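You operate a simulated robot arm through the tools that you are given. There is no shell and no other tool. Be economical: measure what you need, move in short steps, check, and stop when the job is done.

The job below is to be done with a simulated two-armed robot. You get a single attempt, and the scene is never put back.

TASK
Release the red-band pendant's stop, reset it and store one point, then switch to AUTO.
Fine: keep the enable bar down with one hand; SERVO, then ENTER with the other.

The check looks at the end state, three seconds after you hand in, the way a careful person would. Anything else that was tipped, shoved, dropped, spilled or broken makes it a failure.

THE ROBOT
Two 7-joint arms with two-finger parallel grippers on one trunk, on a base that drives. Base frame: it is fixed to the floor where the robot stands at the start and does not move with it; the origin is under the middle of the robot, x ahead of it, y to its left, z up. Lengths are in mm, angles in rad, forces in N, time in s.
The left shoulder is at the start at [70, 134, 1201], the right one opposite. With the tool pointing down near the work surface each hand reaches from about 100 to 640 mm from the robot's upright axis, wherever it stands, measured 20 degrees to its own side. Places, roughly: key switch of the red-band pendant [500, 300, 900]; stop button of the red-band pendant [500, 200, 900]. Payload 1.57 kg a hand.
The TCP of each hand is the grasp point between the finger pads, 30 mm short of the fingertips. In the tool frame z runs along the fingers and y along their closing line. Largest opening 80 mm; finger width 17, thickness 12; the body of the gripper, 40 by 82 mm, starts 80 mm behind the TCP.
Orientation is that of the tool frame in the base frame, as a unit quaternion [w, x, y, z]. With the fingers straight down and closing along the base's y, the tool's x points along the base's -x, its y along +y and its z along -z.

THE INTERFACE
- The arms move only by the tool arm_command. It takes "left_motion", "right_motion" or both (then of equal length, played together; a hand with none holds still); each is text: rows parted by semicolons, each of 6 numbers parted by spaces: the shift along the base's x, y, z in m, then the turn, a rotation vector about the base's x, y, z in rad. In form: x y z ax ay az; .... A call has 1 to 10 rows; each row is the pose to reach, as a shift and turn from the pose commanded when the call began. "left_jaw" and "right_jaw" are, for a hand that has rows, the gripper command, from -1 (shut) to 1 (fully open), values between in proportion, set as the call begins (left out, the last holds). Each row takes 0.2 s and may step no farther than 50 mm and 0.15 rad from the row before; otherwise, or with a gripper value out of range, the whole call is refused. A pose out of reach is approached as far as the arm can. The call stops where the force on the tool passes 40 N (or 10 N more than at its start, if that is more) or the arm is blocked; 0.2 s more then pass. The fingers move at their own pace (about 153 mm/s each) and stop on an object; they squeeze with about 40 N. The grip force told is the motor's: it shows also when the fingers shut on nothing. Time passes only in rows, and 0.2 s behind the last, so rows that repeat a pose let the fingers close. It gives the time, the measured TCP pose, the force on the tool (base axes), the opening and the grip force at its end, in the units of the frame above (readings bear some noise), with the torque about the TCP (base axes, N m) and any sound that the robot's microphone picked up.
- Cameras (640 x 400 px; columns grow to the right, rows downward): "scene" is now at [118.3, 45.4, 1414.2]; the picture's right is [0.56, -0.83, 0.00], its down [-0.57, -0.39, -0.72] and it looks along [0.60, 0.41, -0.69] (base axes); focal length 214 px, centre (320, 200). "left" rides on the left gripper at [72, 7, -122] in its tool frame; the picture's right is [-0.09, 1.00, 0.00], its down [-0.84, -0.08, -0.54] and it looks along [-0.54, -0.05, 0.84] (tool axes); focal length 238 px, centre (320, 200). "right" rides on the right gripper at [72, -7, -122] in its tool frame; the picture's right is [0.09, 1.00, 0.00], its down [-0.84, 0.08, -0.54] and it looks along [-0.54, 0.05, 0.84] (tool axes); focal length 238 px, centre (320, 200). There is no depth. A picture from a camera that has moved, and an enlarged one, comes with that camera's place and axes in the base frame and with its lens.
- snapshot(camera): a new picture of that camera. It takes no simulated time.
- lift_body(by): slides the trunk up (or, below 0, down) by that many mm; the arms and the scene camera ride with it, the base frame stays. It gives what a move gives, with no picture.
- base_move(legs): drives the robot by 1 to 6 legs, each [ahead, left, turn to the left] in mm, mm and rad, along the robot's own axes; the way and the turn of a leg run together, so that a leg with both is an arc; at most 1500 mm and 3.142 rad a leg. The arms and the cameras ride along, it lands a little off, and it stops where it bumps. It gives what a move gives.
- aim_head(pan, tilt): turns the head with the scene camera to pan (to the left, within 1.501 rad either way) and tilt (down, from -0.506 to 1.204), counted from straight ahead of the robot. It gives what a move gives.
- inspect(camera, box): a new picture of the part [left, top, right, bottom] of that camera's present view, enlarged. It takes no simulated time.
- sign_off(): hands the job in; it is judged then, once.

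Go step by step. Nothing tells you exact positions but the pictures and the camera data: compare them with the known pose of the tool, close in by small moves and look again before you grip or let go. The budget is 120 turns and 92 pictures, counting those below and the enlarged ones. Unless the task says otherwise, let go and move clear before handing in, and close with one line.

The tools are called after ">>>" as name(argument=value, ...) on one line, values as JSON. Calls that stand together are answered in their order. arm_command: Moves the arms, as the interface text tells. Its arguments: {"type":"object","properties":{"left_motion":{"type":"string"},"left_jaw":{"type":"number"},"right_motion":{"type":"string"},"right_jaw":{"type":"number"}},"required":[]} The other tools are called the same way: lift_body (by) slides the trunk up or down; base_move (legs) drives the base; aim_head (pan, tilt) turns the head that bears the scene camera; snapshot (camera) takes a picture; inspect (camera, box) takes an enlarged picture of a part of a camera's view; sign_off () hands the job in.

At the start:

```text
time_s: 0.0
left_ee_pos: [308.9, 392.1, 1265.6]
left_tcp_rot: [0.0, 0.0, 1.0, -0.001]
left_wrist_force: [-0.6, 0.0, 0.9]
left_ft_torque: [0.02, -0.01, 0.0]
left_grip_width: 80.1
left_grasp_force: 0.1
right_ee_pos: [389.0, 18.6, 1222.2]
right_tcp_rot: [0.0, 0.0, 1.0, 0.0]
right_wrist_force: [0.0, 0.4, -0.2]
right_ft_torque: [-0.02, 0.01, 0.05]
right_grip_width: 80.0
right_grasp_force: 0.2
trunk travel left (down, up): [-775.0, 165.0]
robot x, y, heading: [-3.5, 0.5, 0.005]
head pan, tilt: [0.595, 0.764]
```

scene: 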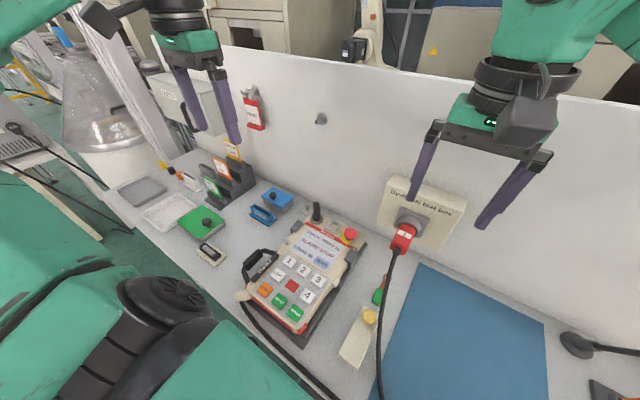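
right: 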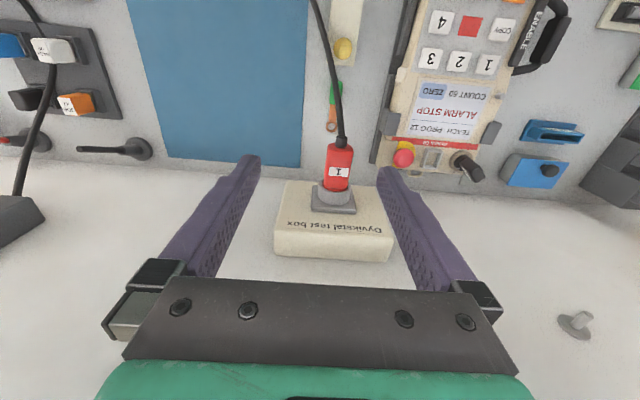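
left: 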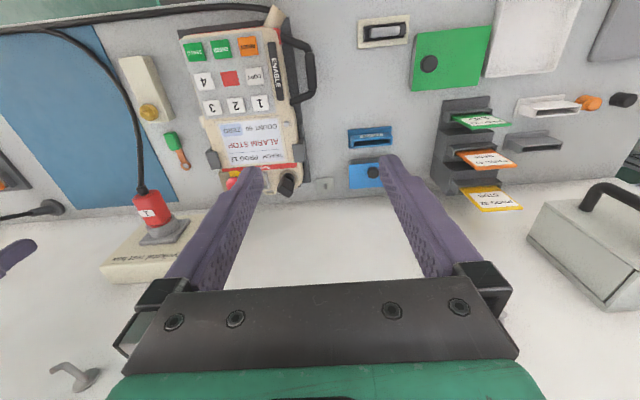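

I see the red-band pendant on a stand, with its stop and key switch at the far edge, a keypad, and an ENABLE bar on its left. I'll look closer before planning.

>>> inspect(camera="scene", box=[230, 190, 390, 350])

>>> inspect(camera="left", box=[160, 0, 340, 210])

>>> inspect(camera="right", box=[300, 0, 600, 200])

```text
2.50 times, centred on (310, 270) of scene
camera zoom: at [118.3, 45.4, 1414.2], right [0.56, -0.83, 0.0], down [-0.57, -0.39, -0.72], along [0.6, 0.41, -0.69], focal length 536 px, centre (345, 25)
```

zoom: 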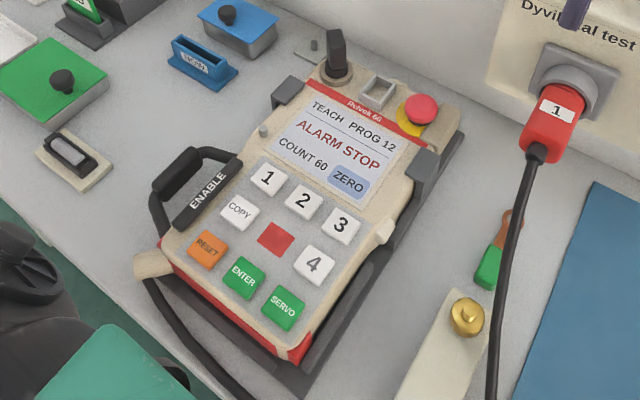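

```text
1.90 times, centred on (250, 105) of left
camera zoom: at [236.9, 397.5, 1385.9], right [0.09, 1.0, 0.0], down [0.84, -0.08, 0.54], along [0.54, -0.05, -0.84], focal length 454 px, centre (453, 381)
```

zoom: 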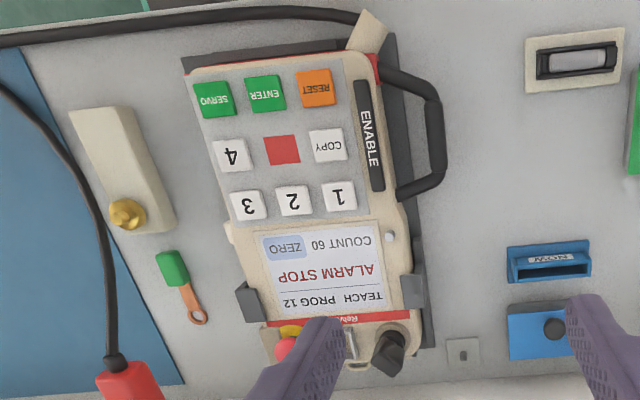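

```text
2.00 times, centred on (450, 100) of right
camera zoom: at [318.5, 14.2, 1342.7], right [-0.09, 1.0, 0.0], down [0.84, 0.08, 0.54], along [0.54, 0.05, -0.84], focal length 477 px, centre (60, 400)
```

zoom: 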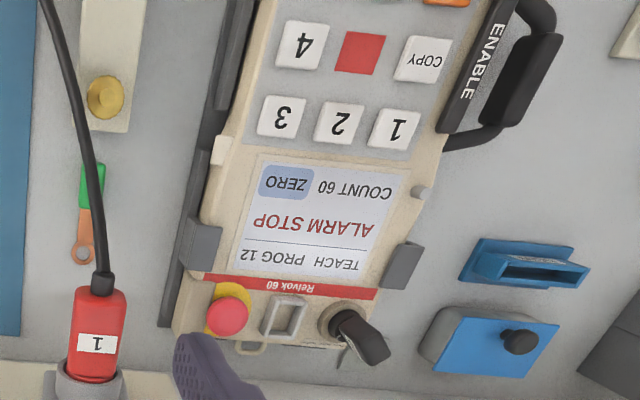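

The stop is at about (487, 193), the key switch near (487, 314), and the RESET/ENTER/SERVO row near x≈232 with y≈288/241/190. The enable bar is near (271, 342). I'll check the free space on the left, since shifting the base left would centre the pendant.

>>> aim_head(pan=1.4, tilt=0.9)

>>> snapshot(camera="scene")

```text
time_s: 1.1
left_ee_pos: [310.8, 390.8, 1265.1]
left_tcp_rot: [0.0, 0.0, 1.0, 0.0]
left_wrist_force: [-0.1, 0.3, -0.5]
left_ft_torque: [0.0, 0.01, -0.01]
left_grip_width: 80.2
left_grasp_force: 0.0
right_ee_pos: [389.7, 19.6, 1221.9]
right_tcp_rot: [0.0, 0.0, 1.0, 0.0]
right_wrist_force: [-0.1, -1.2, 0.0]
right_ft_torque: [-0.02, -0.03, 0.0]
right_grip_width: 80.1
right_grasp_force: 0.1
trunk travel left (down, up): [-775.0, 165.0]
robot x, y, heading: [0.9, -3.1, -0.001]
head pan, tilt: [1.4, 0.901]
```

```text
85 pictures are left
camera scene: at [63.2, 73.5, 1403.4], right [0.99, -0.17, 0.0], down [-0.13, -0.77, -0.62], along [0.11, 0.61, -0.78], focal length 214 px, centre (320, 200)
```

scene: 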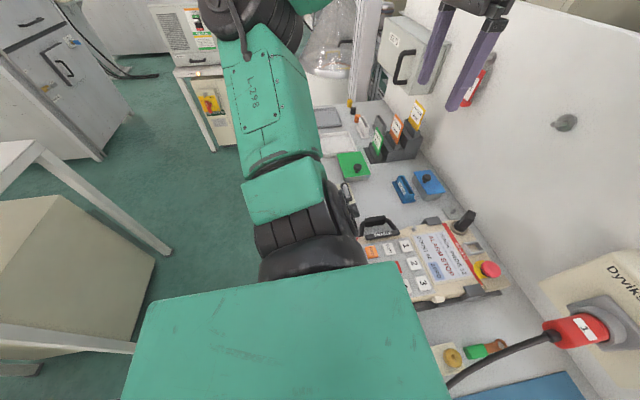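

The floor to the left is free, so I'll drive 220 mm left to bring the pendant in front of the robot.

>>> base_move(legs=[[0, 220, 0]])

>>> aim_head(pan=0.1, tilt=0.95)

>>> snapshot(camera="scene")

```text
time_s: 2.9
left_ee_pos: [311.3, 615.9, 1265.6]
left_tcp_rot: [0.0, 0.001, 1.0, 0.001]
left_wrist_force: [-0.1, -1.1, -0.7]
left_ft_torque: [-0.01, -0.01, 0.0]
left_grip_width: 80.0
left_grasp_force: 0.1
right_ee_pos: [388.8, 242.3, 1221.5]
right_tcp_rot: [0.0, 0.001, 1.0, 0.001]
right_wrist_force: [0.3, 0.4, -0.7]
right_ft_torque: [0.02, -0.01, 0.0]
right_grip_width: 79.8
right_grasp_force: 0.1
trunk travel left (down, up): [-775.0, 165.0]
robot x, y, heading: [-0.7, 225.7, -0.005]
head pan, tilt: [1.4, 0.901]
```

```text
time_s: 4.3
left_ee_pos: [310.5, 619.1, 1265.7]
left_tcp_rot: [0.0, 0.001, 1.0, 0.001]
left_wrist_force: [0.2, 0.0, -0.3]
left_ft_torque: [-0.01, -0.03, -0.02]
left_grip_width: 80.0
left_grasp_force: 0.0
right_ee_pos: [389.3, 245.9, 1220.6]
right_tcp_rot: [0.0, 0.001, 1.0, 0.0]
right_wrist_force: [0.4, 0.3, 0.0]
right_ft_torque: [0.04, 0.02, 0.03]
right_grip_width: 80.0
right_grasp_force: 0.0
trunk travel left (down, up): [-775.0, 165.0]
robot x, y, heading: [-0.9, 229.9, -0.006]
head pan, tilt: [0.099, 0.949]
```

```text
84 pictures are left
camera scene: at [122.9, 233.8, 1399.8], right [0.1, -1.0, 0.0], down [-0.81, -0.08, -0.58], along [0.58, 0.06, -0.81], focal length 214 px, centre (320, 200)
```

scene: 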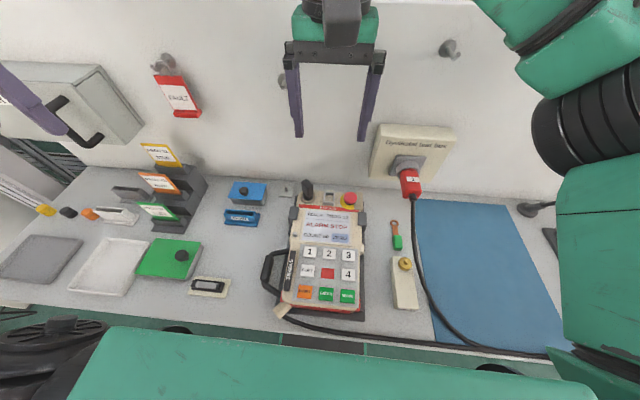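

The pendant is now in front of the robot. I'll take close-ups of the key, stop and keypad.

>>> inspect(camera="scene", box=[270, 170, 390, 245])

>>> inspect(camera="scene", box=[250, 235, 378, 315])

>>> snapshot(camera="right")

>>> inspect(camera="right", box=[240, 70, 400, 190])

```text
5.33 times, centred on (330, 208) of scene
camera zoom: at [122.9, 233.8, 1399.8], right [0.1, -1.0, 0.0], down [-0.81, -0.08, -0.58], along [0.58, 0.06, -0.81], focal length 1144 px, centre (267, 160)
```

zoom: 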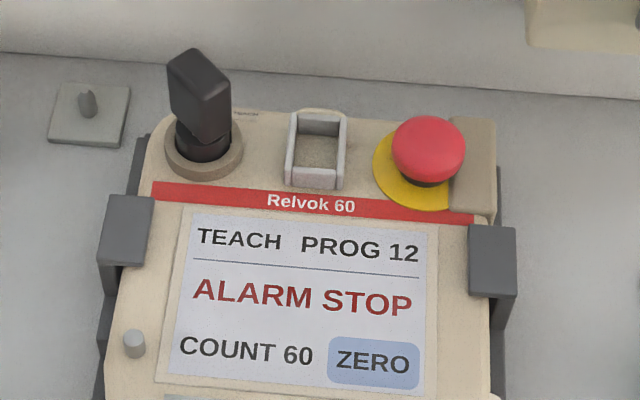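

```text
5.00 times, centred on (314, 275) of scene
camera zoom: at [122.9, 233.8, 1399.8], right [0.1, -1.0, 0.0], down [-0.81, -0.08, -0.58], along [0.58, 0.06, -0.81], focal length 1072 px, centre (350, -175)
```

zoom: 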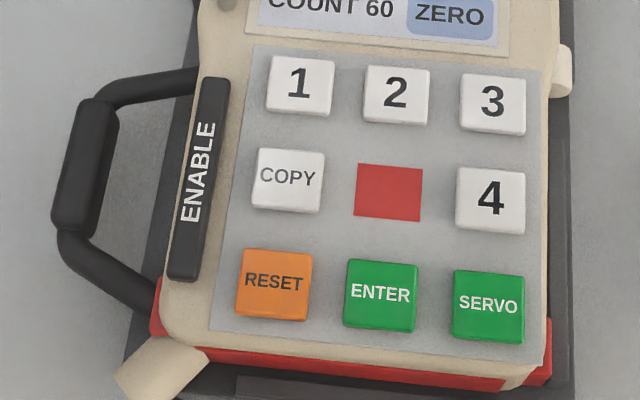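

```text
81 pictures are left
camera right: at [318.9, 241.1, 1342.7], right [-0.09, 1.0, 0.0], down [0.84, 0.08, 0.54], along [0.54, 0.05, -0.84], focal length 238 px, centre (320, 200)
```

right: 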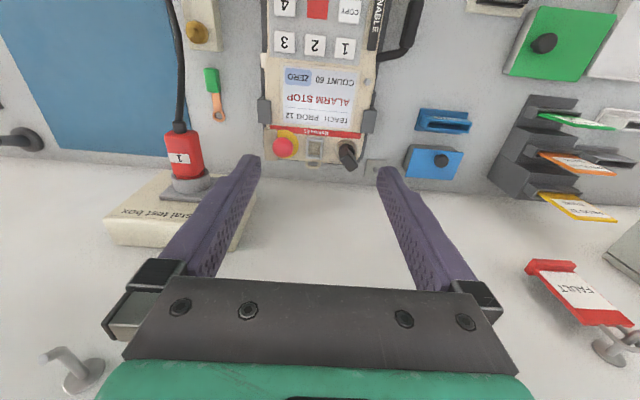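

```text
3.33 times, centred on (320, 130) of right
camera zoom: at [318.9, 241.1, 1342.7], right [-0.09, 1.0, 0.0], down [0.84, 0.08, 0.54], along [0.54, 0.05, -0.84], focal length 794 px, centre (320, 433)
```

zoom: 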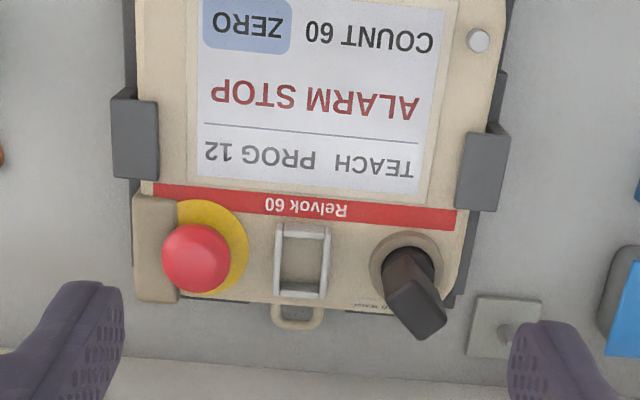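

The stop cap top is at about (477, 187, 929), with a 38 mm cap and a guard block on its right side. The key knob is at about (478, 305) and stands up to z≈966. ENTER is at about (228, 232, 911), SERVO y≈186, RESET y≈279, and the ENABLE bar is at about (268, 318). I'll bring the right hand closer for a detailed look.

>>> arm_command(right_motion="0.015 0 -0.04 0 0 0; 0.03 0 -0.08 0 0 0; 0.05 0 -0.12 0 0 0; 0.05 0 -0.15 0 0 0")

>>> inspect(camera="right", box=[320, 80, 440, 180])

>>> inspect(camera="right", box=[220, 80, 340, 180])

```text
time_s: 5.3
left_ee_pos: [311.7, 617.4, 1264.9]
left_tcp_rot: [0.0, 0.0, 1.0, 0.0]
left_wrist_force: [0.2, -0.1, 1.2]
left_ft_torque: [-0.02, -0.03, -0.01]
left_grip_width: 80.0
left_grasp_force: 0.1
right_ee_pos: [437.3, 248.5, 1073.3]
right_tcp_rot: [0.001, 0.001, 1.0, 0.0]
right_wrist_force: [0.1, 0.2, -0.3]
right_ft_torque: [-0.02, 0.02, 0.04]
right_grip_width: 79.8
right_grasp_force: 0.1
trunk travel left (down, up): [-775.0, 165.0]
robot x, y, heading: [0.5, 230.4, -0.002]
head pan, tilt: [0.099, 0.949]
```

```text
4.00 times, centred on (380, 130) of right
camera zoom: at [367.1, 242.6, 1194.6], right [-0.09, 1.0, 0.0], down [0.84, 0.08, 0.54], along [0.54, 0.05, -0.84], focal length 953 px, centre (80, 480)
```

zoom: 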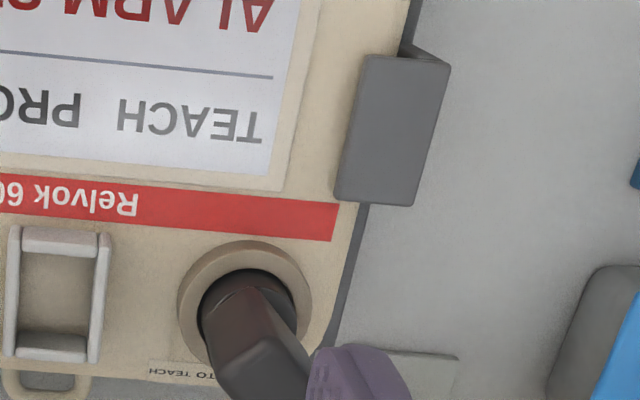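

```text
4.00 times, centred on (280, 130) of right
camera zoom: at [367.1, 242.6, 1194.6], right [-0.09, 1.0, 0.0], down [0.84, 0.08, 0.54], along [0.54, 0.05, -0.84], focal length 953 px, centre (480, 480)
```

zoom: 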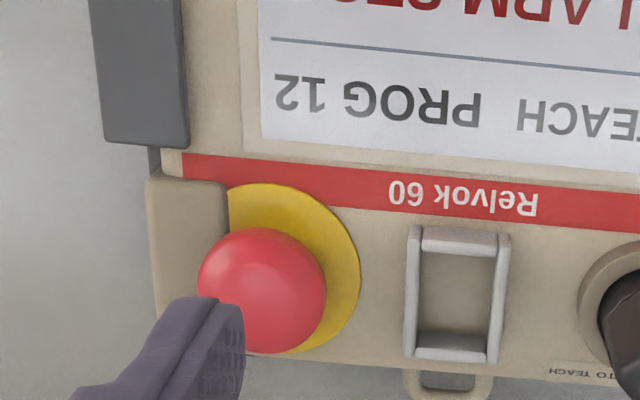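

The label by the key reads "AUTO | TEACH", with AUTO on its left. The stop centre is confirmed at about (477, 188) and the key at about (478, 305). Because of the guard block I'll grip the stop roughly along x, so I'll move the right hand above it and pre-turn.

>>> arm_command(right_motion="0.01 -0.015 0 0 0 -0.14; 0.02 -0.03 0 0 0 -0.28; 0.03 -0.045 0 0 0 -0.42; 0.038 -0.06 0 0 0 -0.56; 0.038 -0.06 0 0 0 -0.70; 0.038 -0.06 0 0 0 -0.84; 0.038 -0.06 0 0 0 -0.96")

>>> snapshot(camera="right")

>>> snapshot(camera="scene")

```text
time_s: 6.9
left_ee_pos: [310.3, 617.8, 1264.7]
left_tcp_rot: [-0.001, 0.001, 1.0, 0.0]
left_wrist_force: [-0.2, -0.3, -1.0]
left_ft_torque: [-0.01, -0.03, 0.01]
left_grip_width: 80.2
left_grasp_force: 0.0
right_ee_pos: [476.5, 187.0, 1071.6]
right_tcp_rot: [0.0, 0.463, 0.886, -0.001]
right_wrist_force: [-0.3, 0.4, 0.3]
right_ft_torque: [-0.01, 0.03, 0.0]
right_grip_width: 80.0
right_grasp_force: 0.0
trunk travel left (down, up): [-775.0, 165.0]
robot x, y, heading: [3.3, 225.2, -0.002]
head pan, tilt: [0.099, 0.949]
```

```text
77 pictures are left
camera right: at [432.2, 242.7, 1192.1], right [0.77, 0.64, 0.0], down [0.54, -0.64, 0.54], along [0.35, -0.41, -0.84], focal length 238 px, centre (320, 200)
```

right: 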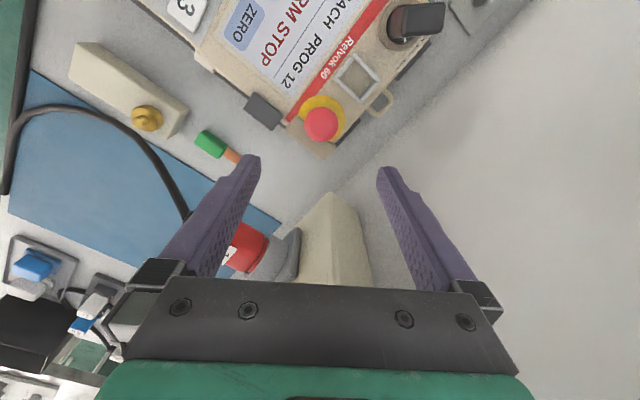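

```text
76 pictures are left
camera scene: at [122.9, 233.1, 1399.8], right [0.1, -1.0, 0.0], down [-0.81, -0.08, -0.58], along [0.58, 0.06, -0.81], focal length 214 px, centre (320, 200)
```

scene: 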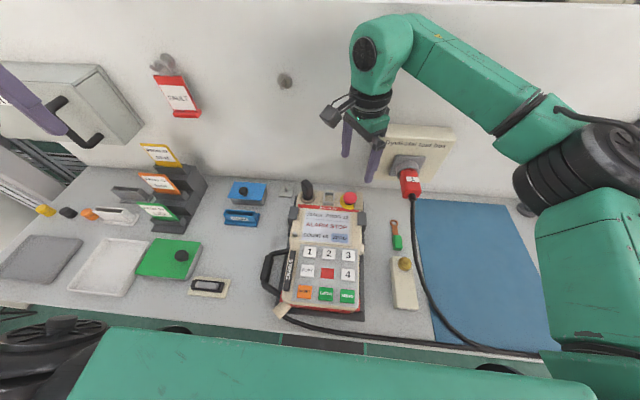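

The hand is above the stop. I'll zoom in on the stop and guard from this side.

>>> inspect(camera="right", box=[260, 75, 380, 165])

```text
4.44 times, centred on (320, 120) of right
camera zoom: at [432.2, 242.7, 1192.1], right [0.77, 0.64, 0.0], down [0.54, -0.64, 0.54], along [0.35, -0.41, -0.84], focal length 1059 px, centre (320, 556)
```

zoom: 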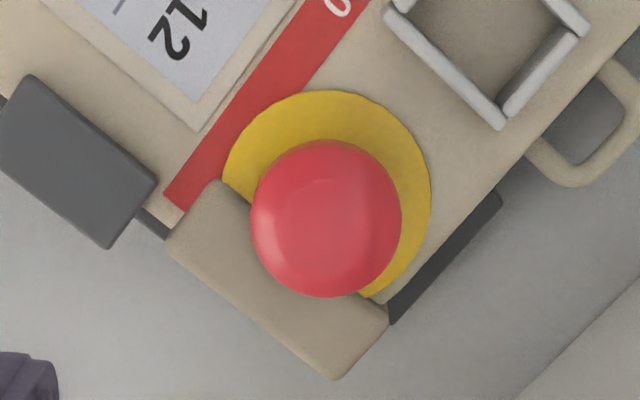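

The guard block runs alongside the cap, and its height decides how I can grip. I'll pull the right hand back and tilt it a little to see the stop from a lower angle.

>>> arm_command(right_motion="-0.024 0.025 -0.006 -0.046 -0.039 0; -0.048 0.05 -0.022 -0.092 -0.078 0; -0.072 0.075 -0.042 -0.138 -0.117 0; -0.096 0.1 -0.062 -0.184 -0.156 0; -0.119 0.127 -0.082 -0.228 -0.195 0")

>>> snapshot(camera="right")

>>> inspect(camera="right", box=[255, 180, 385, 270])

```text
time_s: 8.1
left_ee_pos: [311.4, 619.3, 1264.9]
left_tcp_rot: [0.0, 0.001, 1.0, 0.0]
left_wrist_force: [0.2, -0.1, 0.1]
left_ft_torque: [-0.04, -0.02, -0.03]
left_grip_width: 80.0
left_grasp_force: 0.1
right_ee_pos: [352.3, 317.0, 990.4]
right_tcp_rot: [0.14, 0.457, 0.876, -0.057]
right_wrist_force: [0.2, 0.6, 0.0]
right_ft_torque: [-0.06, -0.02, 0.0]
right_grip_width: 80.0
right_grasp_force: 0.0
trunk travel left (down, up): [-775.0, 165.0]
robot x, y, heading: [-0.6, 231.1, -0.001]
head pan, tilt: [0.099, 0.949]
```

```text
74 pictures are left
camera right: at [286.5, 398.4, 1085.1], right [0.76, 0.65, 0.0], down [0.41, -0.49, 0.77], along [0.5, -0.59, -0.64], focal length 238 px, centre (320, 200)
```

right: 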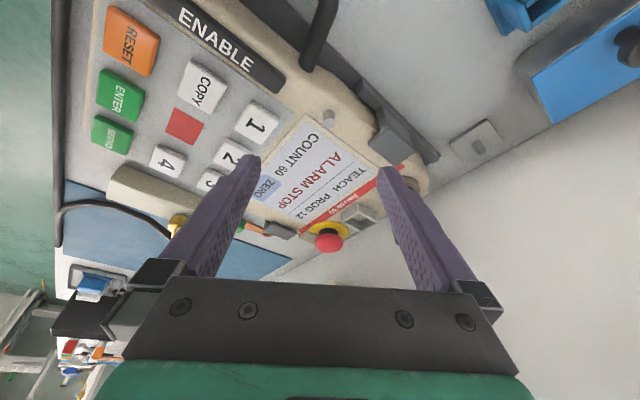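

```text
4.44 times, centred on (320, 225) of right
camera zoom: at [286.5, 398.4, 1085.1], right [0.76, 0.65, 0.0], down [0.41, -0.49, 0.77], along [0.5, -0.59, -0.64], focal length 1059 px, centre (320, 89)
```

zoom: 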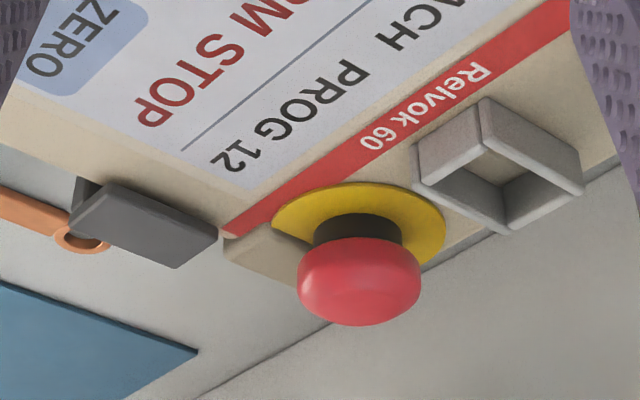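

The cap stands on a visible stem and the guard looks low. I'll take one more zoom to judge the guard's height against the cap underside.

>>> inspect(camera="right", box=[295, 215, 351, 255])

```text
10.00 times, centred on (323, 235) of right
camera zoom: at [286.5, 398.4, 1085.1], right [0.76, 0.65, 0.0], down [0.41, -0.49, 0.77], along [0.5, -0.59, -0.64], focal length 2384 px, centre (290, -150)
```

zoom: 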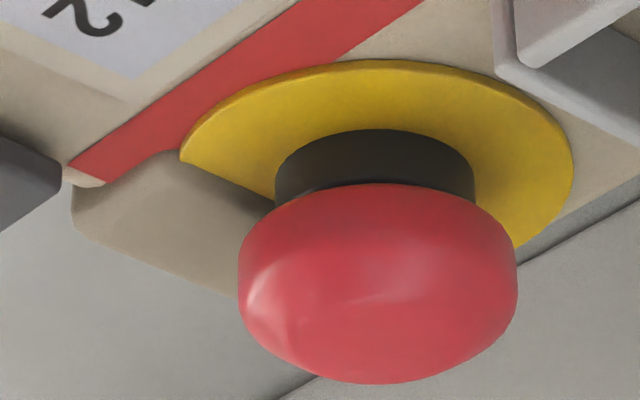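

The guard rises only about 6 mm above the panel, and the cap underside is near z≈919, so fingertips at ≈920 will clear it. I'll return above the stop and descend partway.

>>> arm_command(right_motion="0.024 -0.025 0.02 0.046 0.039 0; 0.048 -0.05 0.04 0.092 0.078 0; 0.072 -0.075 0.062 0.138 0.117 0; 0.096 -0.1 0.072 0.184 0.156 0; 0.119 -0.127 0.072 0.228 0.195 0; 0.119 -0.127 0.04 0.228 0.195 0; 0.119 -0.127 0.01 0.228 0.195 0; 0.119 -0.127 0.0 0.228 0.195 0")

>>> snapshot(camera="right")

>>> inspect(camera="scene", box=[290, 140, 410, 215])

```text
time_s: 9.9
left_ee_pos: [311.5, 617.5, 1265.2]
left_tcp_rot: [0.0, 0.001, 1.0, 0.0]
left_wrist_force: [0.2, 0.8, 0.7]
left_ft_torque: [-0.01, -0.03, 0.01]
left_grip_width: 80.0
left_grasp_force: 0.0
right_ee_pos: [477.6, 184.5, 988.0]
right_tcp_rot: [0.0, 0.463, 0.886, -0.001]
right_wrist_force: [0.9, 0.7, 0.5]
right_ft_torque: [-0.04, -0.01, -0.02]
right_grip_width: 79.9
right_grasp_force: 0.0
trunk travel left (down, up): [-775.0, 165.0]
robot x, y, heading: [2.7, 226.5, -0.002]
head pan, tilt: [0.099, 0.949]
```

```text
71 pictures are left
camera right: at [432.9, 241.5, 1110.1], right [0.76, 0.65, 0.0], down [0.54, -0.64, 0.54], along [0.35, -0.41, -0.84], focal length 238 px, centre (320, 200)
```

right: 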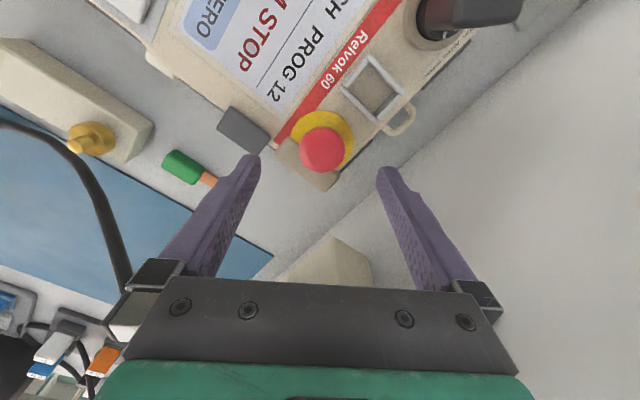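

```text
5.33 times, centred on (350, 178) of scene
camera zoom: at [123.0, 233.0, 1399.8], right [0.1, -1.0, 0.0], down [-0.81, -0.08, -0.58], along [0.58, 0.06, -0.81], focal length 1144 px, centre (160, 320)
```

zoom: 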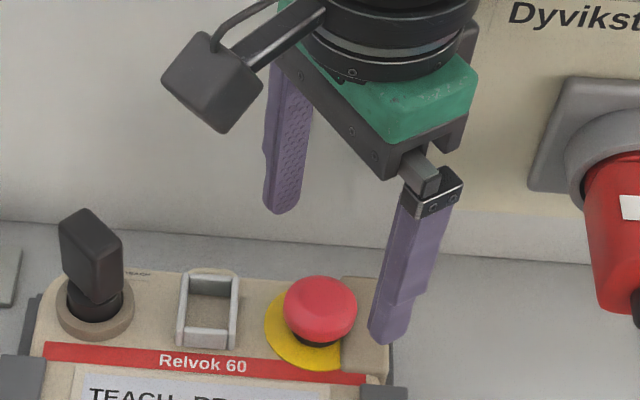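

The hand is about 3 mm off in y at (478, 186). I'll correct by 3 mm and lower to TCP z≈950 with the jaws open.

>>> arm_command(right_motion="-0.001 0.003 -0.015 0 0 0; -0.001 0.003 -0.03 0 0 0; -0.001 0.003 -0.039 0 0 0")

>>> inspect(camera="right", box=[230, 100, 410, 230])

>>> inspect(camera="scene", box=[310, 150, 390, 215])

```text
time_s: 10.7
left_ee_pos: [311.0, 617.6, 1264.8]
left_tcp_rot: [0.0, 0.0, 1.0, 0.001]
left_wrist_force: [0.0, 0.0, 1.1]
left_ft_torque: [0.0, 0.02, -0.03]
left_grip_width: 80.0
left_grasp_force: 0.0
right_ee_pos: [476.4, 188.3, 949.5]
right_tcp_rot: [0.0, 0.462, 0.887, -0.001]
right_wrist_force: [-0.7, 0.5, 1.0]
right_ft_torque: [0.02, 0.03, -0.01]
right_grip_width: 80.1
right_grasp_force: 0.1
trunk travel left (down, up): [-775.0, 165.0]
robot x, y, heading: [-1.2, 226.8, 0.001]
head pan, tilt: [0.099, 0.949]
```

```text
3.08 times, centred on (320, 165) of right
camera zoom: at [431.2, 245.0, 1070.8], right [0.76, 0.65, 0.0], down [0.54, -0.64, 0.54], along [0.35, -0.41, -0.84], focal length 733 px, centre (320, 308)
```

zoom: 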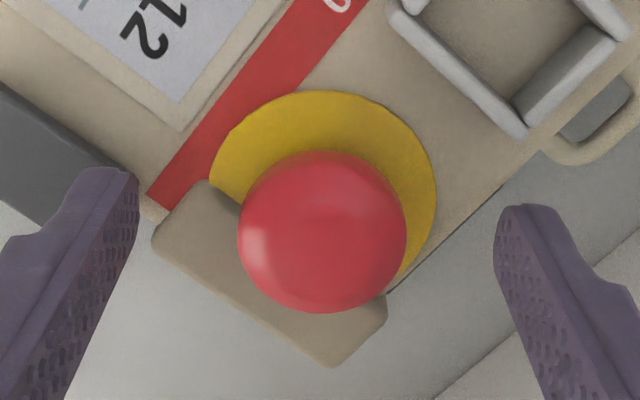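

```text
6.15 times, centred on (350, 182) of scene
camera zoom: at [122.8, 233.4, 1399.8], right [0.1, -1.0, 0.0], down [-0.81, -0.08, -0.58], along [0.58, 0.06, -0.81], focal length 1320 px, centre (135, 308)
```

zoom: 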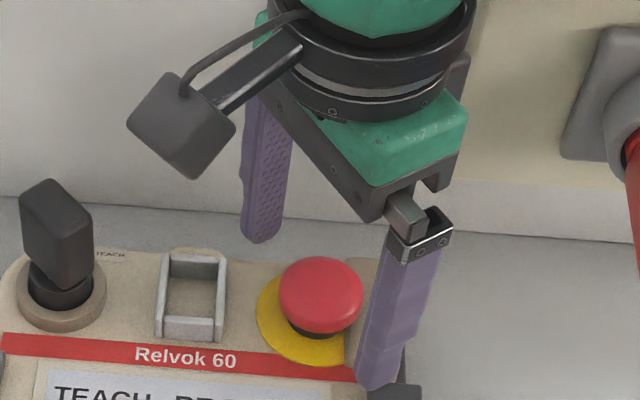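

The cap sits midway between the fingertips. Now I'll close the jaws.

>>> arm_command(right_motion="0 0 0 0 0 0; 0 0 0 0 0 0; 0 0 0 0 0 0", right_jaw=-1)

>>> inspect(camera="right", box=[230, 100, 410, 230])

```text
time_s: 11.5
left_ee_pos: [311.3, 618.8, 1264.9]
left_tcp_rot: [0.0, 0.0, 1.0, 0.001]
left_wrist_force: [-0.9, 0.7, 0.8]
left_ft_torque: [0.01, 0.0, 0.01]
left_grip_width: 79.8
left_grasp_force: 0.0
right_ee_pos: [476.8, 188.5, 949.4]
right_tcp_rot: [0.0, 0.462, 0.887, 0.0]
right_wrist_force: [0.6, 0.1, -0.5]
right_ft_torque: [0.03, -0.15, -0.12]
right_grip_width: 36.6
right_grasp_force: 40.2
trunk travel left (down, up): [-775.0, 165.0]
robot x, y, heading: [1.9, 230.3, 0.002]
head pan, tilt: [0.099, 0.949]
```

```text
3.08 times, centred on (320, 165) of right
camera zoom: at [431.5, 245.1, 1070.8], right [0.76, 0.65, 0.0], down [0.54, -0.64, 0.54], along [0.35, -0.41, -0.84], focal length 733 px, centre (320, 308)
```

zoom: 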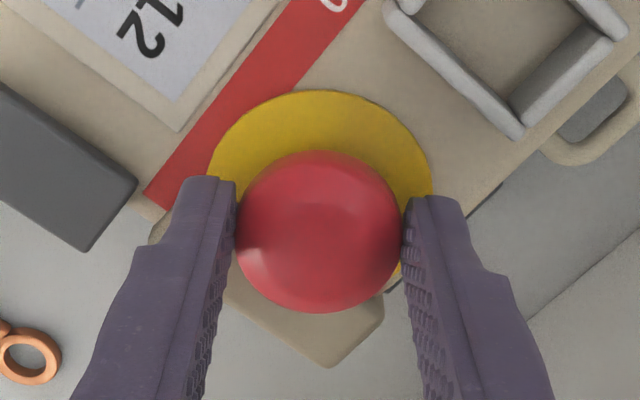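

The cap is gripped at 36.6 mm with about 40 N. I'll twist it clockwise as seen from above in small steps.

>>> arm_command(right_motion="0 0 0 0 0 -0.1; 0 0 0 0 0 -0.2; 0 0 0 0 0 -0.3; 0 0 0 0 0 -0.4; 0 0 0 0 0 -0.5; 0 0 0 0 0 -0.6; 0 0 0 0 0 -0.7; 0 0 0 0 0 -0.8; 0 0 0 0 0 -0.9")

>>> snapshot(camera="scene")

```text
time_s: 13.5
left_ee_pos: [312.6, 617.4, 1263.8]
left_tcp_rot: [0.0, 0.001, 1.0, 0.0]
left_wrist_force: [-0.2, 0.6, 0.7]
left_ft_torque: [0.0, 0.02, 0.0]
left_grip_width: 79.9
left_grasp_force: 0.0
right_ee_pos: [478.4, 189.0, 950.3]
right_tcp_rot: [0.001, 0.802, 0.597, 0.001]
right_wrist_force: [5.9, 0.5, -0.2]
right_ft_torque: [0.11, -0.23, 0.78]
right_grip_width: 36.9
right_grasp_force: 40.2
trunk travel left (down, up): [-775.0, 165.0]
robot x, y, heading: [1.0, 226.1, 0.003]
head pan, tilt: [0.099, 0.949]
```

```text
66 pictures are left
camera scene: at [124.6, 233.6, 1399.7], right [0.1, -1.0, 0.0], down [-0.81, -0.08, -0.58], along [0.58, 0.06, -0.81], focal length 214 px, centre (320, 200)
```

scene: 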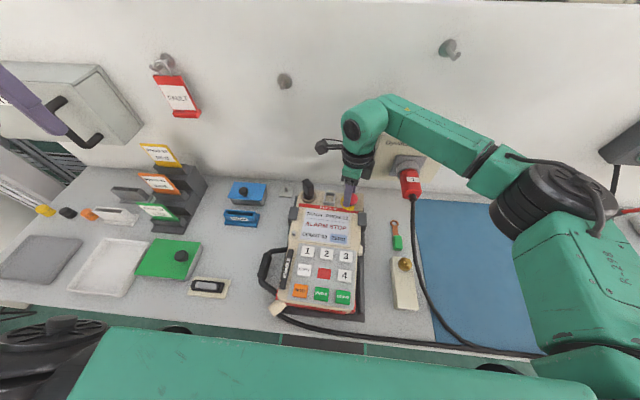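

The torque has reached 0.78 N·m with no click heard. I'll check the cap and the display.

>>> inspect(camera="scene", box=[280, 175, 380, 250])

>>> inspect(camera="right", box=[230, 100, 410, 230])

```text
5.33 times, centred on (330, 212) of scene
camera zoom: at [124.6, 233.6, 1399.7], right [0.1, -1.0, 0.0], down [-0.81, -0.08, -0.58], along [0.58, 0.06, -0.81], focal length 1144 px, centre (267, 133)
```

zoom: 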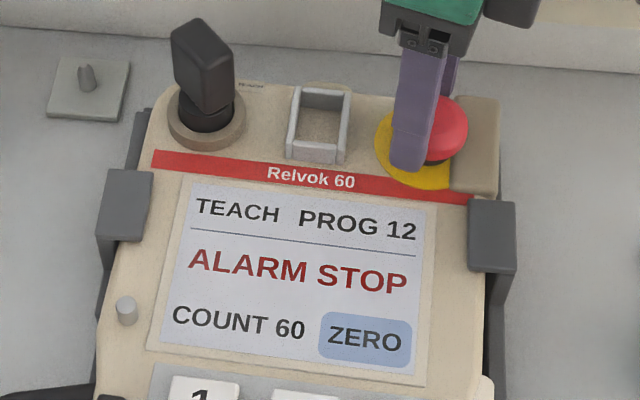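

```text
3.08 times, centred on (320, 165) of right
camera zoom: at [494.0, 261.2, 1071.7], right [0.98, -0.2, 0.0], down [-0.17, -0.82, 0.54], along [-0.11, -0.53, -0.84], focal length 733 px, centre (320, 308)
```

zoom: 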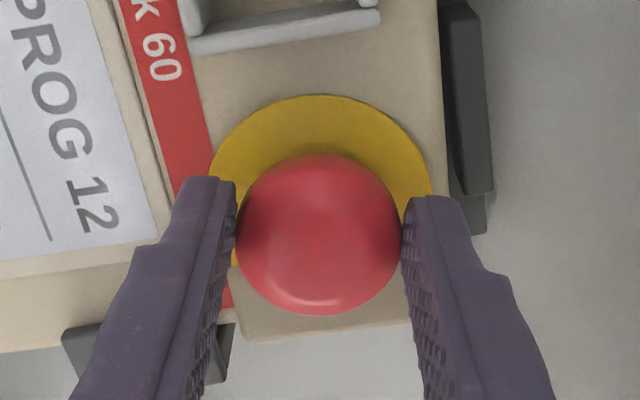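

The display still reads ALARM STOP, which may persist until RESET. I'll twist a bit further and watch the torque and sound.

>>> arm_command(right_motion="0 0 0 0 0 -0.1; 0 0 0 0 0 -0.2; 0 0 0 0 0 -0.3")

>>> inspect(camera="right", box=[230, 100, 410, 230])

```text
time_s: 14.3
left_ee_pos: [313.9, 615.8, 1265.1]
left_tcp_rot: [0.0, 0.001, 1.0, 0.0]
left_wrist_force: [-0.1, -0.7, -0.9]
left_ft_torque: [-0.01, 0.03, 0.04]
left_grip_width: 79.8
left_grasp_force: 0.1
right_ee_pos: [479.0, 187.2, 948.7]
right_tcp_rot: [0.0, 0.883, 0.47, 0.0]
right_wrist_force: [13.2, -3.9, 5.8]
right_ft_torque: [-0.09, -0.34, 0.44]
right_grip_width: 36.7
right_grasp_force: 39.8
trunk travel left (down, up): [-775.0, 165.0]
robot x, y, heading: [1.3, 226.1, -0.005]
head pan, tilt: [0.099, 0.949]
```

```text
3.08 times, centred on (320, 165) of right
camera zoom: at [515.1, 252.0, 1071.1], right [0.88, -0.48, 0.0], down [-0.4, -0.74, 0.54], along [-0.26, -0.47, -0.84], focal length 733 px, centre (320, 308)
```

zoom: 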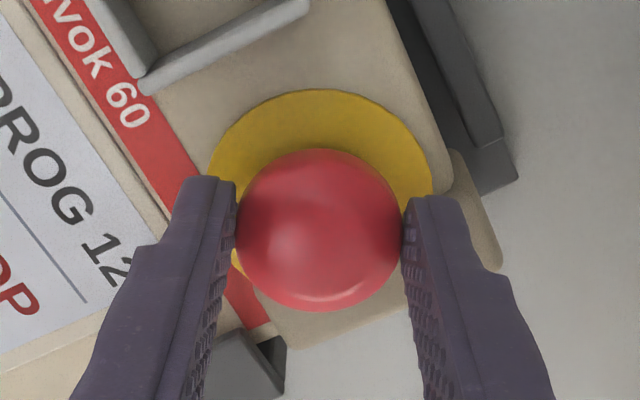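

The torque dropped, so the cap either slipped or clicked over. I'll open the jaws and look at the cap.

>>> arm_command(right_motion="0 0 0 0 0 0; 0 0 0 0 0 0; 0 0 0.03 0 0 0; 0 0 0.06 0 0 0; 0 0.02 0.1 0 0 0", right_jaw=1)

>>> inspect(camera="scene", box=[270, 170, 390, 245])

```text
time_s: 15.5
left_ee_pos: [311.0, 619.1, 1264.5]
left_tcp_rot: [0.0, 0.001, 1.0, -0.001]
left_wrist_force: [0.8, 0.7, 0.3]
left_ft_torque: [-0.04, 0.01, -0.02]
left_grip_width: 80.0
left_grasp_force: 0.1
right_ee_pos: [475.0, 211.9, 1051.3]
right_tcp_rot: [0.0, 0.883, 0.47, 0.0]
right_wrist_force: [0.2, 0.7, 0.3]
right_ft_torque: [0.0, -0.03, -0.03]
right_grip_width: 80.0
right_grasp_force: 0.0
trunk travel left (down, up): [-775.0, 165.0]
robot x, y, heading: [2.4, 229.1, -0.003]
head pan, tilt: [0.099, 0.949]
```

```text
5.33 times, centred on (330, 208) of scene
camera zoom: at [122.8, 235.4, 1399.7], right [0.1, -1.0, 0.0], down [-0.81, -0.08, -0.58], along [0.58, 0.06, -0.81], focal length 1144 px, centre (267, 160)
```

zoom: 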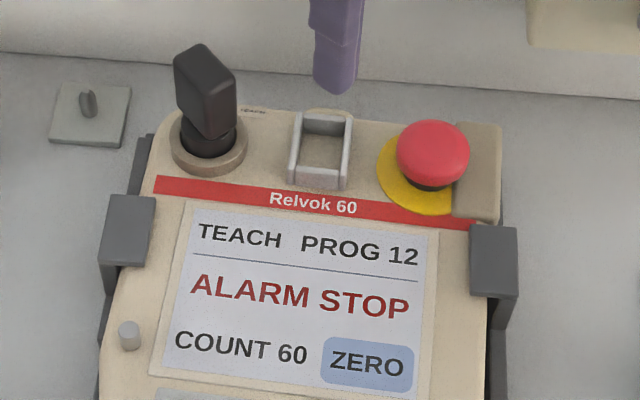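

The cap hardly looks raised. I'll zoom in more to compare the stem exposure with the earlier picture.

>>> inspect(camera="scene", box=[334, 186, 366, 216])

>>> snapshot(camera="right")

```text
13.33 times, centred on (350, 201) of scene
camera zoom: at [122.8, 235.4, 1399.7], right [0.1, -1.0, 0.0], down [-0.81, -0.08, -0.58], along [0.58, 0.06, -0.81], focal length 2860 px, centre (-80, 187)
```

zoom: 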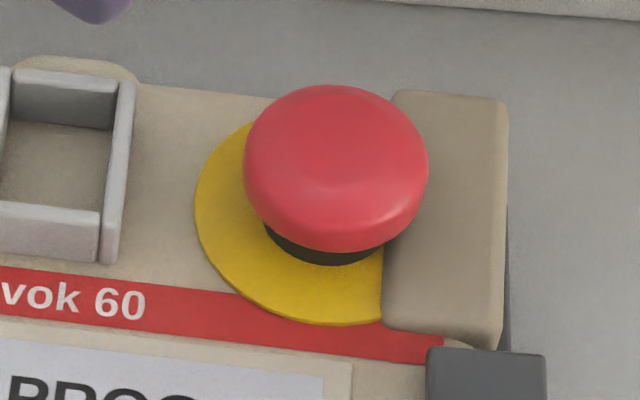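

```text
60 pictures are left
camera right: at [511.0, 277.3, 1172.1], right [0.88, -0.48, 0.0], down [-0.4, -0.74, 0.54], along [-0.26, -0.48, -0.84], focal length 238 px, centre (320, 200)
```

right: 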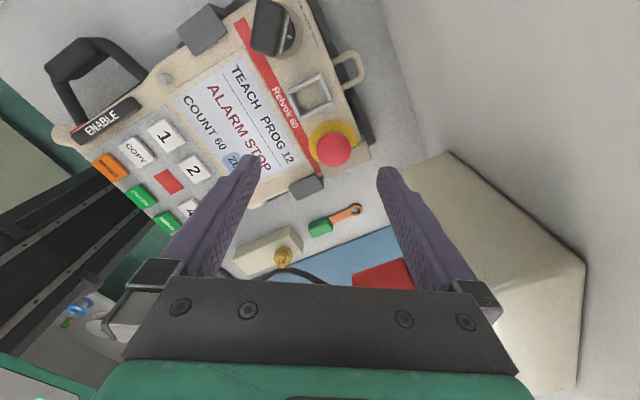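

The cap may have risen about 2 mm, which is inconclusive, so pressing RESET and reading the display is the cheap test. I'll bring the left hand over, jaws shut and turned so its camera faces outward, as I also want it for the ENABLE bar.

>>> arm_command(left_motion="-0.008 -0.03 -0.016 0 0 -0.15; -0.016 -0.06 -0.032 0 0 -0.30; -0.024 -0.09 -0.048 0 0 -0.45; -0.032 -0.12 -0.064 0 0 -0.60; -0.04 -0.15 -0.08 0 0 -0.75; -0.048 -0.18 -0.096 0 0 -0.90; -0.056 -0.21 -0.112 0 0 -1.05; -0.064 -0.24 -0.128 0 0 -1.20; -0.072 -0.27 -0.144 0 0 -1.35; -0.08 -0.30 -0.16 0 0 -1.5", left_jaw=-1)

>>> snapshot(camera="left")

>>> snapshot(camera="scene")

```text
time_s: 17.7
left_ee_pos: [247.4, 302.0, 1131.1]
left_tcp_rot: [0.0, 0.683, 0.73, 0.0]
left_wrist_force: [0.0, -0.1, -0.5]
left_ft_torque: [0.06, 0.02, -0.02]
left_grip_width: 0.0
left_grasp_force: 21.5
left hand out of reach, approached as far as the arm can: row 8, 9, 10
right_ee_pos: [475.3, 209.4, 1051.2]
right_tcp_rot: [0.0, 0.882, 0.471, 0.001]
right_wrist_force: [0.2, -0.3, 0.1]
right_ft_torque: [0.04, -0.01, 0.02]
right_grip_width: 79.8
right_grasp_force: 0.1
trunk travel left (down, up): [-775.0, 165.0]
robot x, y, heading: [4.1, 224.3, 0.0]
head pan, tilt: [0.099, 0.949]
```

```text
59 pictures are left
camera left: at [248.8, 374.2, 1251.5], right [1.0, -0.03, 0.0], down [-0.02, -0.84, 0.54], along [-0.01, -0.54, -0.84], focal length 238 px, centre (320, 200)
```

left: 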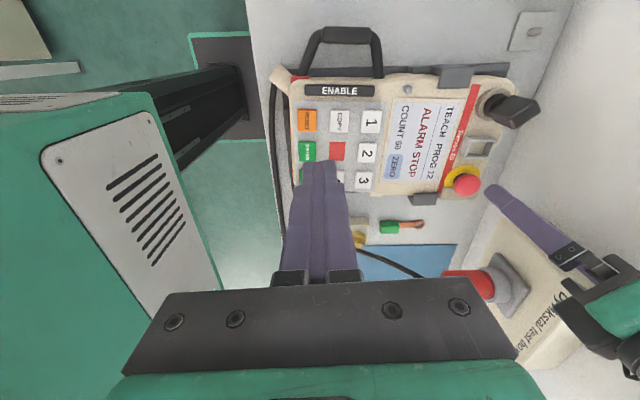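

```text
58 pictures are left
camera scene: at [122.6, 231.9, 1399.8], right [0.1, -1.0, 0.0], down [-0.81, -0.08, -0.58], along [0.58, 0.06, -0.81], focal length 214 px, centre (320, 200)
```

scene: 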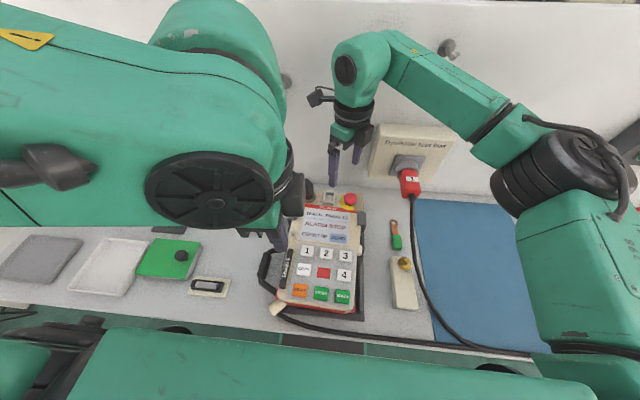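

The keypad is close to the folded limit of the left arm, so I'll back the base up 100 mm. That keeps the stop and key within reach.

>>> base_move(legs=[[-100, 0, 0]])

>>> snapshot(camera="left")

```text
time_s: 18.9
left_ee_pos: [152.2, 303.8, 1128.4]
left_tcp_rot: [0.0, 0.683, 0.73, -0.001]
left_wrist_force: [-0.9, -0.1, -0.4]
left_ft_torque: [-0.02, 0.0, 0.01]
left_grip_width: 0.2
left_grasp_force: 21.6
right_ee_pos: [379.1, 209.4, 1051.0]
right_tcp_rot: [0.0, 0.883, 0.469, -0.001]
right_wrist_force: [0.5, 0.0, 0.5]
right_ft_torque: [-0.02, -0.01, 0.0]
right_grip_width: 79.8
right_grasp_force: 0.0
trunk travel left (down, up): [-775.0, 165.0]
robot x, y, heading: [-97.7, 230.6, -0.002]
head pan, tilt: [0.099, 0.949]
```

```text
57 pictures are left
camera left: at [153.0, 375.6, 1250.8], right [1.0, -0.02, 0.0], down [-0.02, -0.84, 0.54], along [-0.02, -0.54, -0.84], focal length 238 px, centre (320, 200)
```

left: 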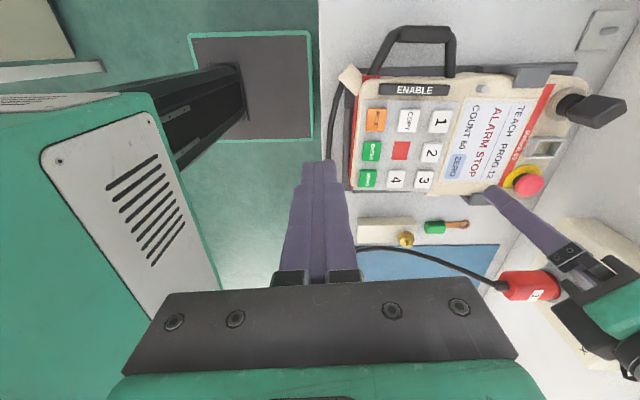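

With consistent triangulation the panel slopes down toward the robot: keys at z≈885, RESET ≈(232, 282), ENTER ≈(231, 232), SERVO ≈(233, 184), ENABLE bar ≈(278, 323, 889). I'll bring the left hand toward RESET, high up first.

>>> arm_command(left_motion="0.02 0 -0.02 0 0 -0.03; 0.045 -0.01 -0.05 0 0 -0.07; 0.07 -0.02 -0.08 0 0 -0.07; 0.08 -0.02 -0.11 0 0 -0.07")

>>> snapshot(camera="left")

```text
time_s: 19.9
left_ee_pos: [231.4, 283.3, 1019.5]
left_tcp_rot: [0.001, 0.707, 0.707, 0.0]
left_wrist_force: [0.2, -0.2, 0.1]
left_ft_torque: [0.0, -0.02, 0.0]
left_grip_width: 0.1
left_grasp_force: 21.1
right_ee_pos: [378.6, 210.7, 1050.2]
right_tcp_rot: [0.0, 0.883, 0.47, -0.001]
right_wrist_force: [0.3, -0.4, -0.6]
right_ft_torque: [0.04, 0.05, 0.0]
right_grip_width: 79.9
right_grasp_force: 0.2
trunk travel left (down, up): [-775.0, 165.0]
robot x, y, heading: [-96.6, 225.2, -0.006]
head pan, tilt: [0.099, 0.949]
```

```text
56 pictures are left
camera left: at [236.8, 354.7, 1140.2], right [1.0, -0.09, 0.0], down [-0.08, -0.84, 0.54], along [-0.05, -0.54, -0.84], focal length 238 px, centre (320, 200)
```

left: 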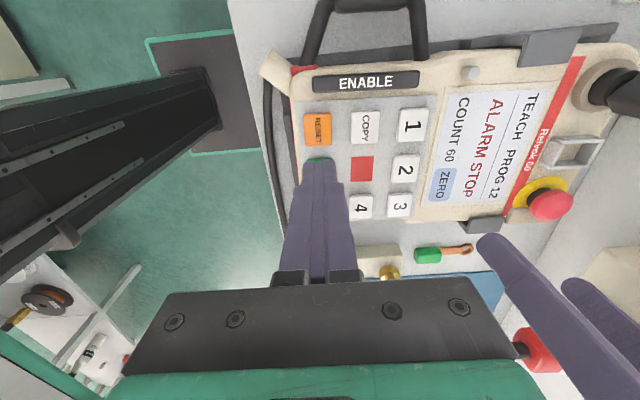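

The left fingertips are over RESET, which this view puts at about (229, 281). I'll lower to just above the key.

>>> arm_command(left_motion="-0.002 -0.001 -0.03 0 0 0; -0.002 -0.001 -0.06 0 0 0; -0.002 -0.001 -0.08 0 0 0; -0.002 -0.001 -0.09 0 0 0")

>>> inspect(camera="left", box=[240, 60, 440, 200])

>>> snapshot(camera="scene")

```text
time_s: 20.8
left_ee_pos: [227.1, 286.2, 940.7]
left_tcp_rot: [0.003, 0.708, 0.706, 0.004]
left_wrist_force: [-6.9, 6.8, 28.5]
left_ft_torque: [0.15, 0.23, 0.14]
left_grip_width: 0.0
left_grasp_force: 20.7
right_ee_pos: [373.8, 211.5, 1053.8]
right_tcp_rot: [0.001, 0.882, 0.47, 0.002]
right_wrist_force: [0.1, 0.1, 0.7]
right_ft_torque: [-0.03, 0.03, -0.01]
right_grip_width: 80.1
right_grasp_force: 0.2
trunk travel left (down, up): [-775.0, 165.0]
robot x, y, heading: [-98.1, 229.9, -0.007]
head pan, tilt: [0.099, 0.949]
heard: click
stopped in row 4 (left hand): the force on the tool passed its limit (the readings are from after the stop); the commanded pose is now the measured one
```

```text
2.86 times, centred on (340, 130) of left
camera zoom: at [231.6, 357.3, 1061.4], right [1.0, -0.1, 0.01], down [-0.09, -0.84, 0.54], along [-0.04, -0.54, -0.84], focal length 681 px, centre (263, 400)
```

zoom: 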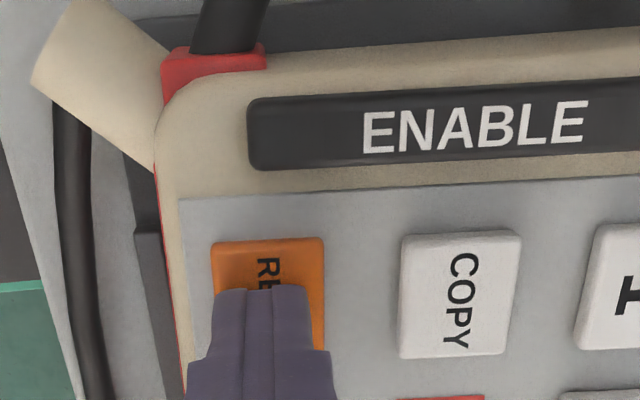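

```text
54 pictures are left
camera scene: at [20.7, 234.3, 1400.5], right [0.1, -1.0, 0.0], down [-0.81, -0.08, -0.58], along [0.58, 0.06, -0.81], focal length 214 px, centre (320, 200)
```

scene: 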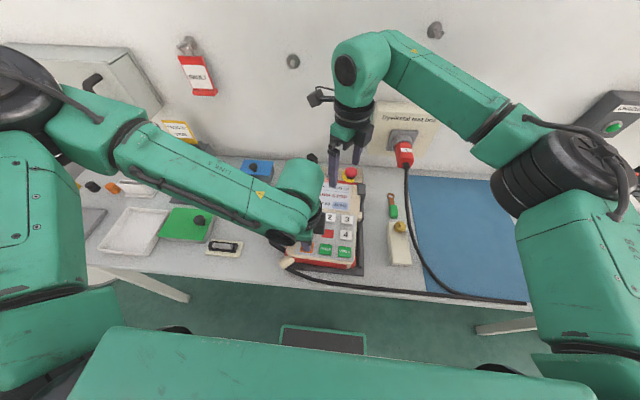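

A click was heard: contact came at tip z≈910, so the keys sit at z≈911 and RESET at y≈289. I'll lift and read the display.

>>> arm_command(left_motion="0 0 0.03 0 0 0; 0 0.01 0.06 0 0 0; 0 0.04 0.09 0 0 0")

>>> inspect(camera="left", box=[260, 40, 640, 260])

```text
time_s: 21.6
left_ee_pos: [227.8, 329.6, 1029.2]
left_tcp_rot: [0.004, 0.71, 0.705, 0.002]
left_wrist_force: [-0.6, -0.6, 0.1]
left_ft_torque: [-0.02, 0.03, 0.01]
left_grip_width: 0.0
left_grasp_force: 21.3
right_ee_pos: [375.2, 212.4, 1051.3]
right_tcp_rot: [0.0, 0.883, 0.469, 0.001]
right_wrist_force: [0.2, 1.0, -1.1]
right_ft_torque: [-0.01, -0.01, 0.0]
right_grip_width: 80.0
right_grasp_force: 0.0
trunk travel left (down, up): [-775.0, 165.0]
robot x, y, heading: [-100.3, 228.5, -0.006]
head pan, tilt: [0.099, 0.949]
```

```text
1.68 times, centred on (450, 150) of left
camera zoom: at [233.0, 401.4, 1149.2], right [1.0, -0.1, 0.01], down [-0.09, -0.84, 0.54], along [-0.05, -0.54, -0.84], focal length 401 px, centre (101, 284)
```

zoom: 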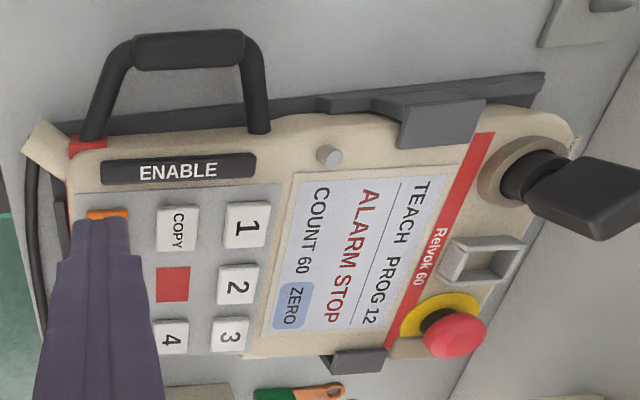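

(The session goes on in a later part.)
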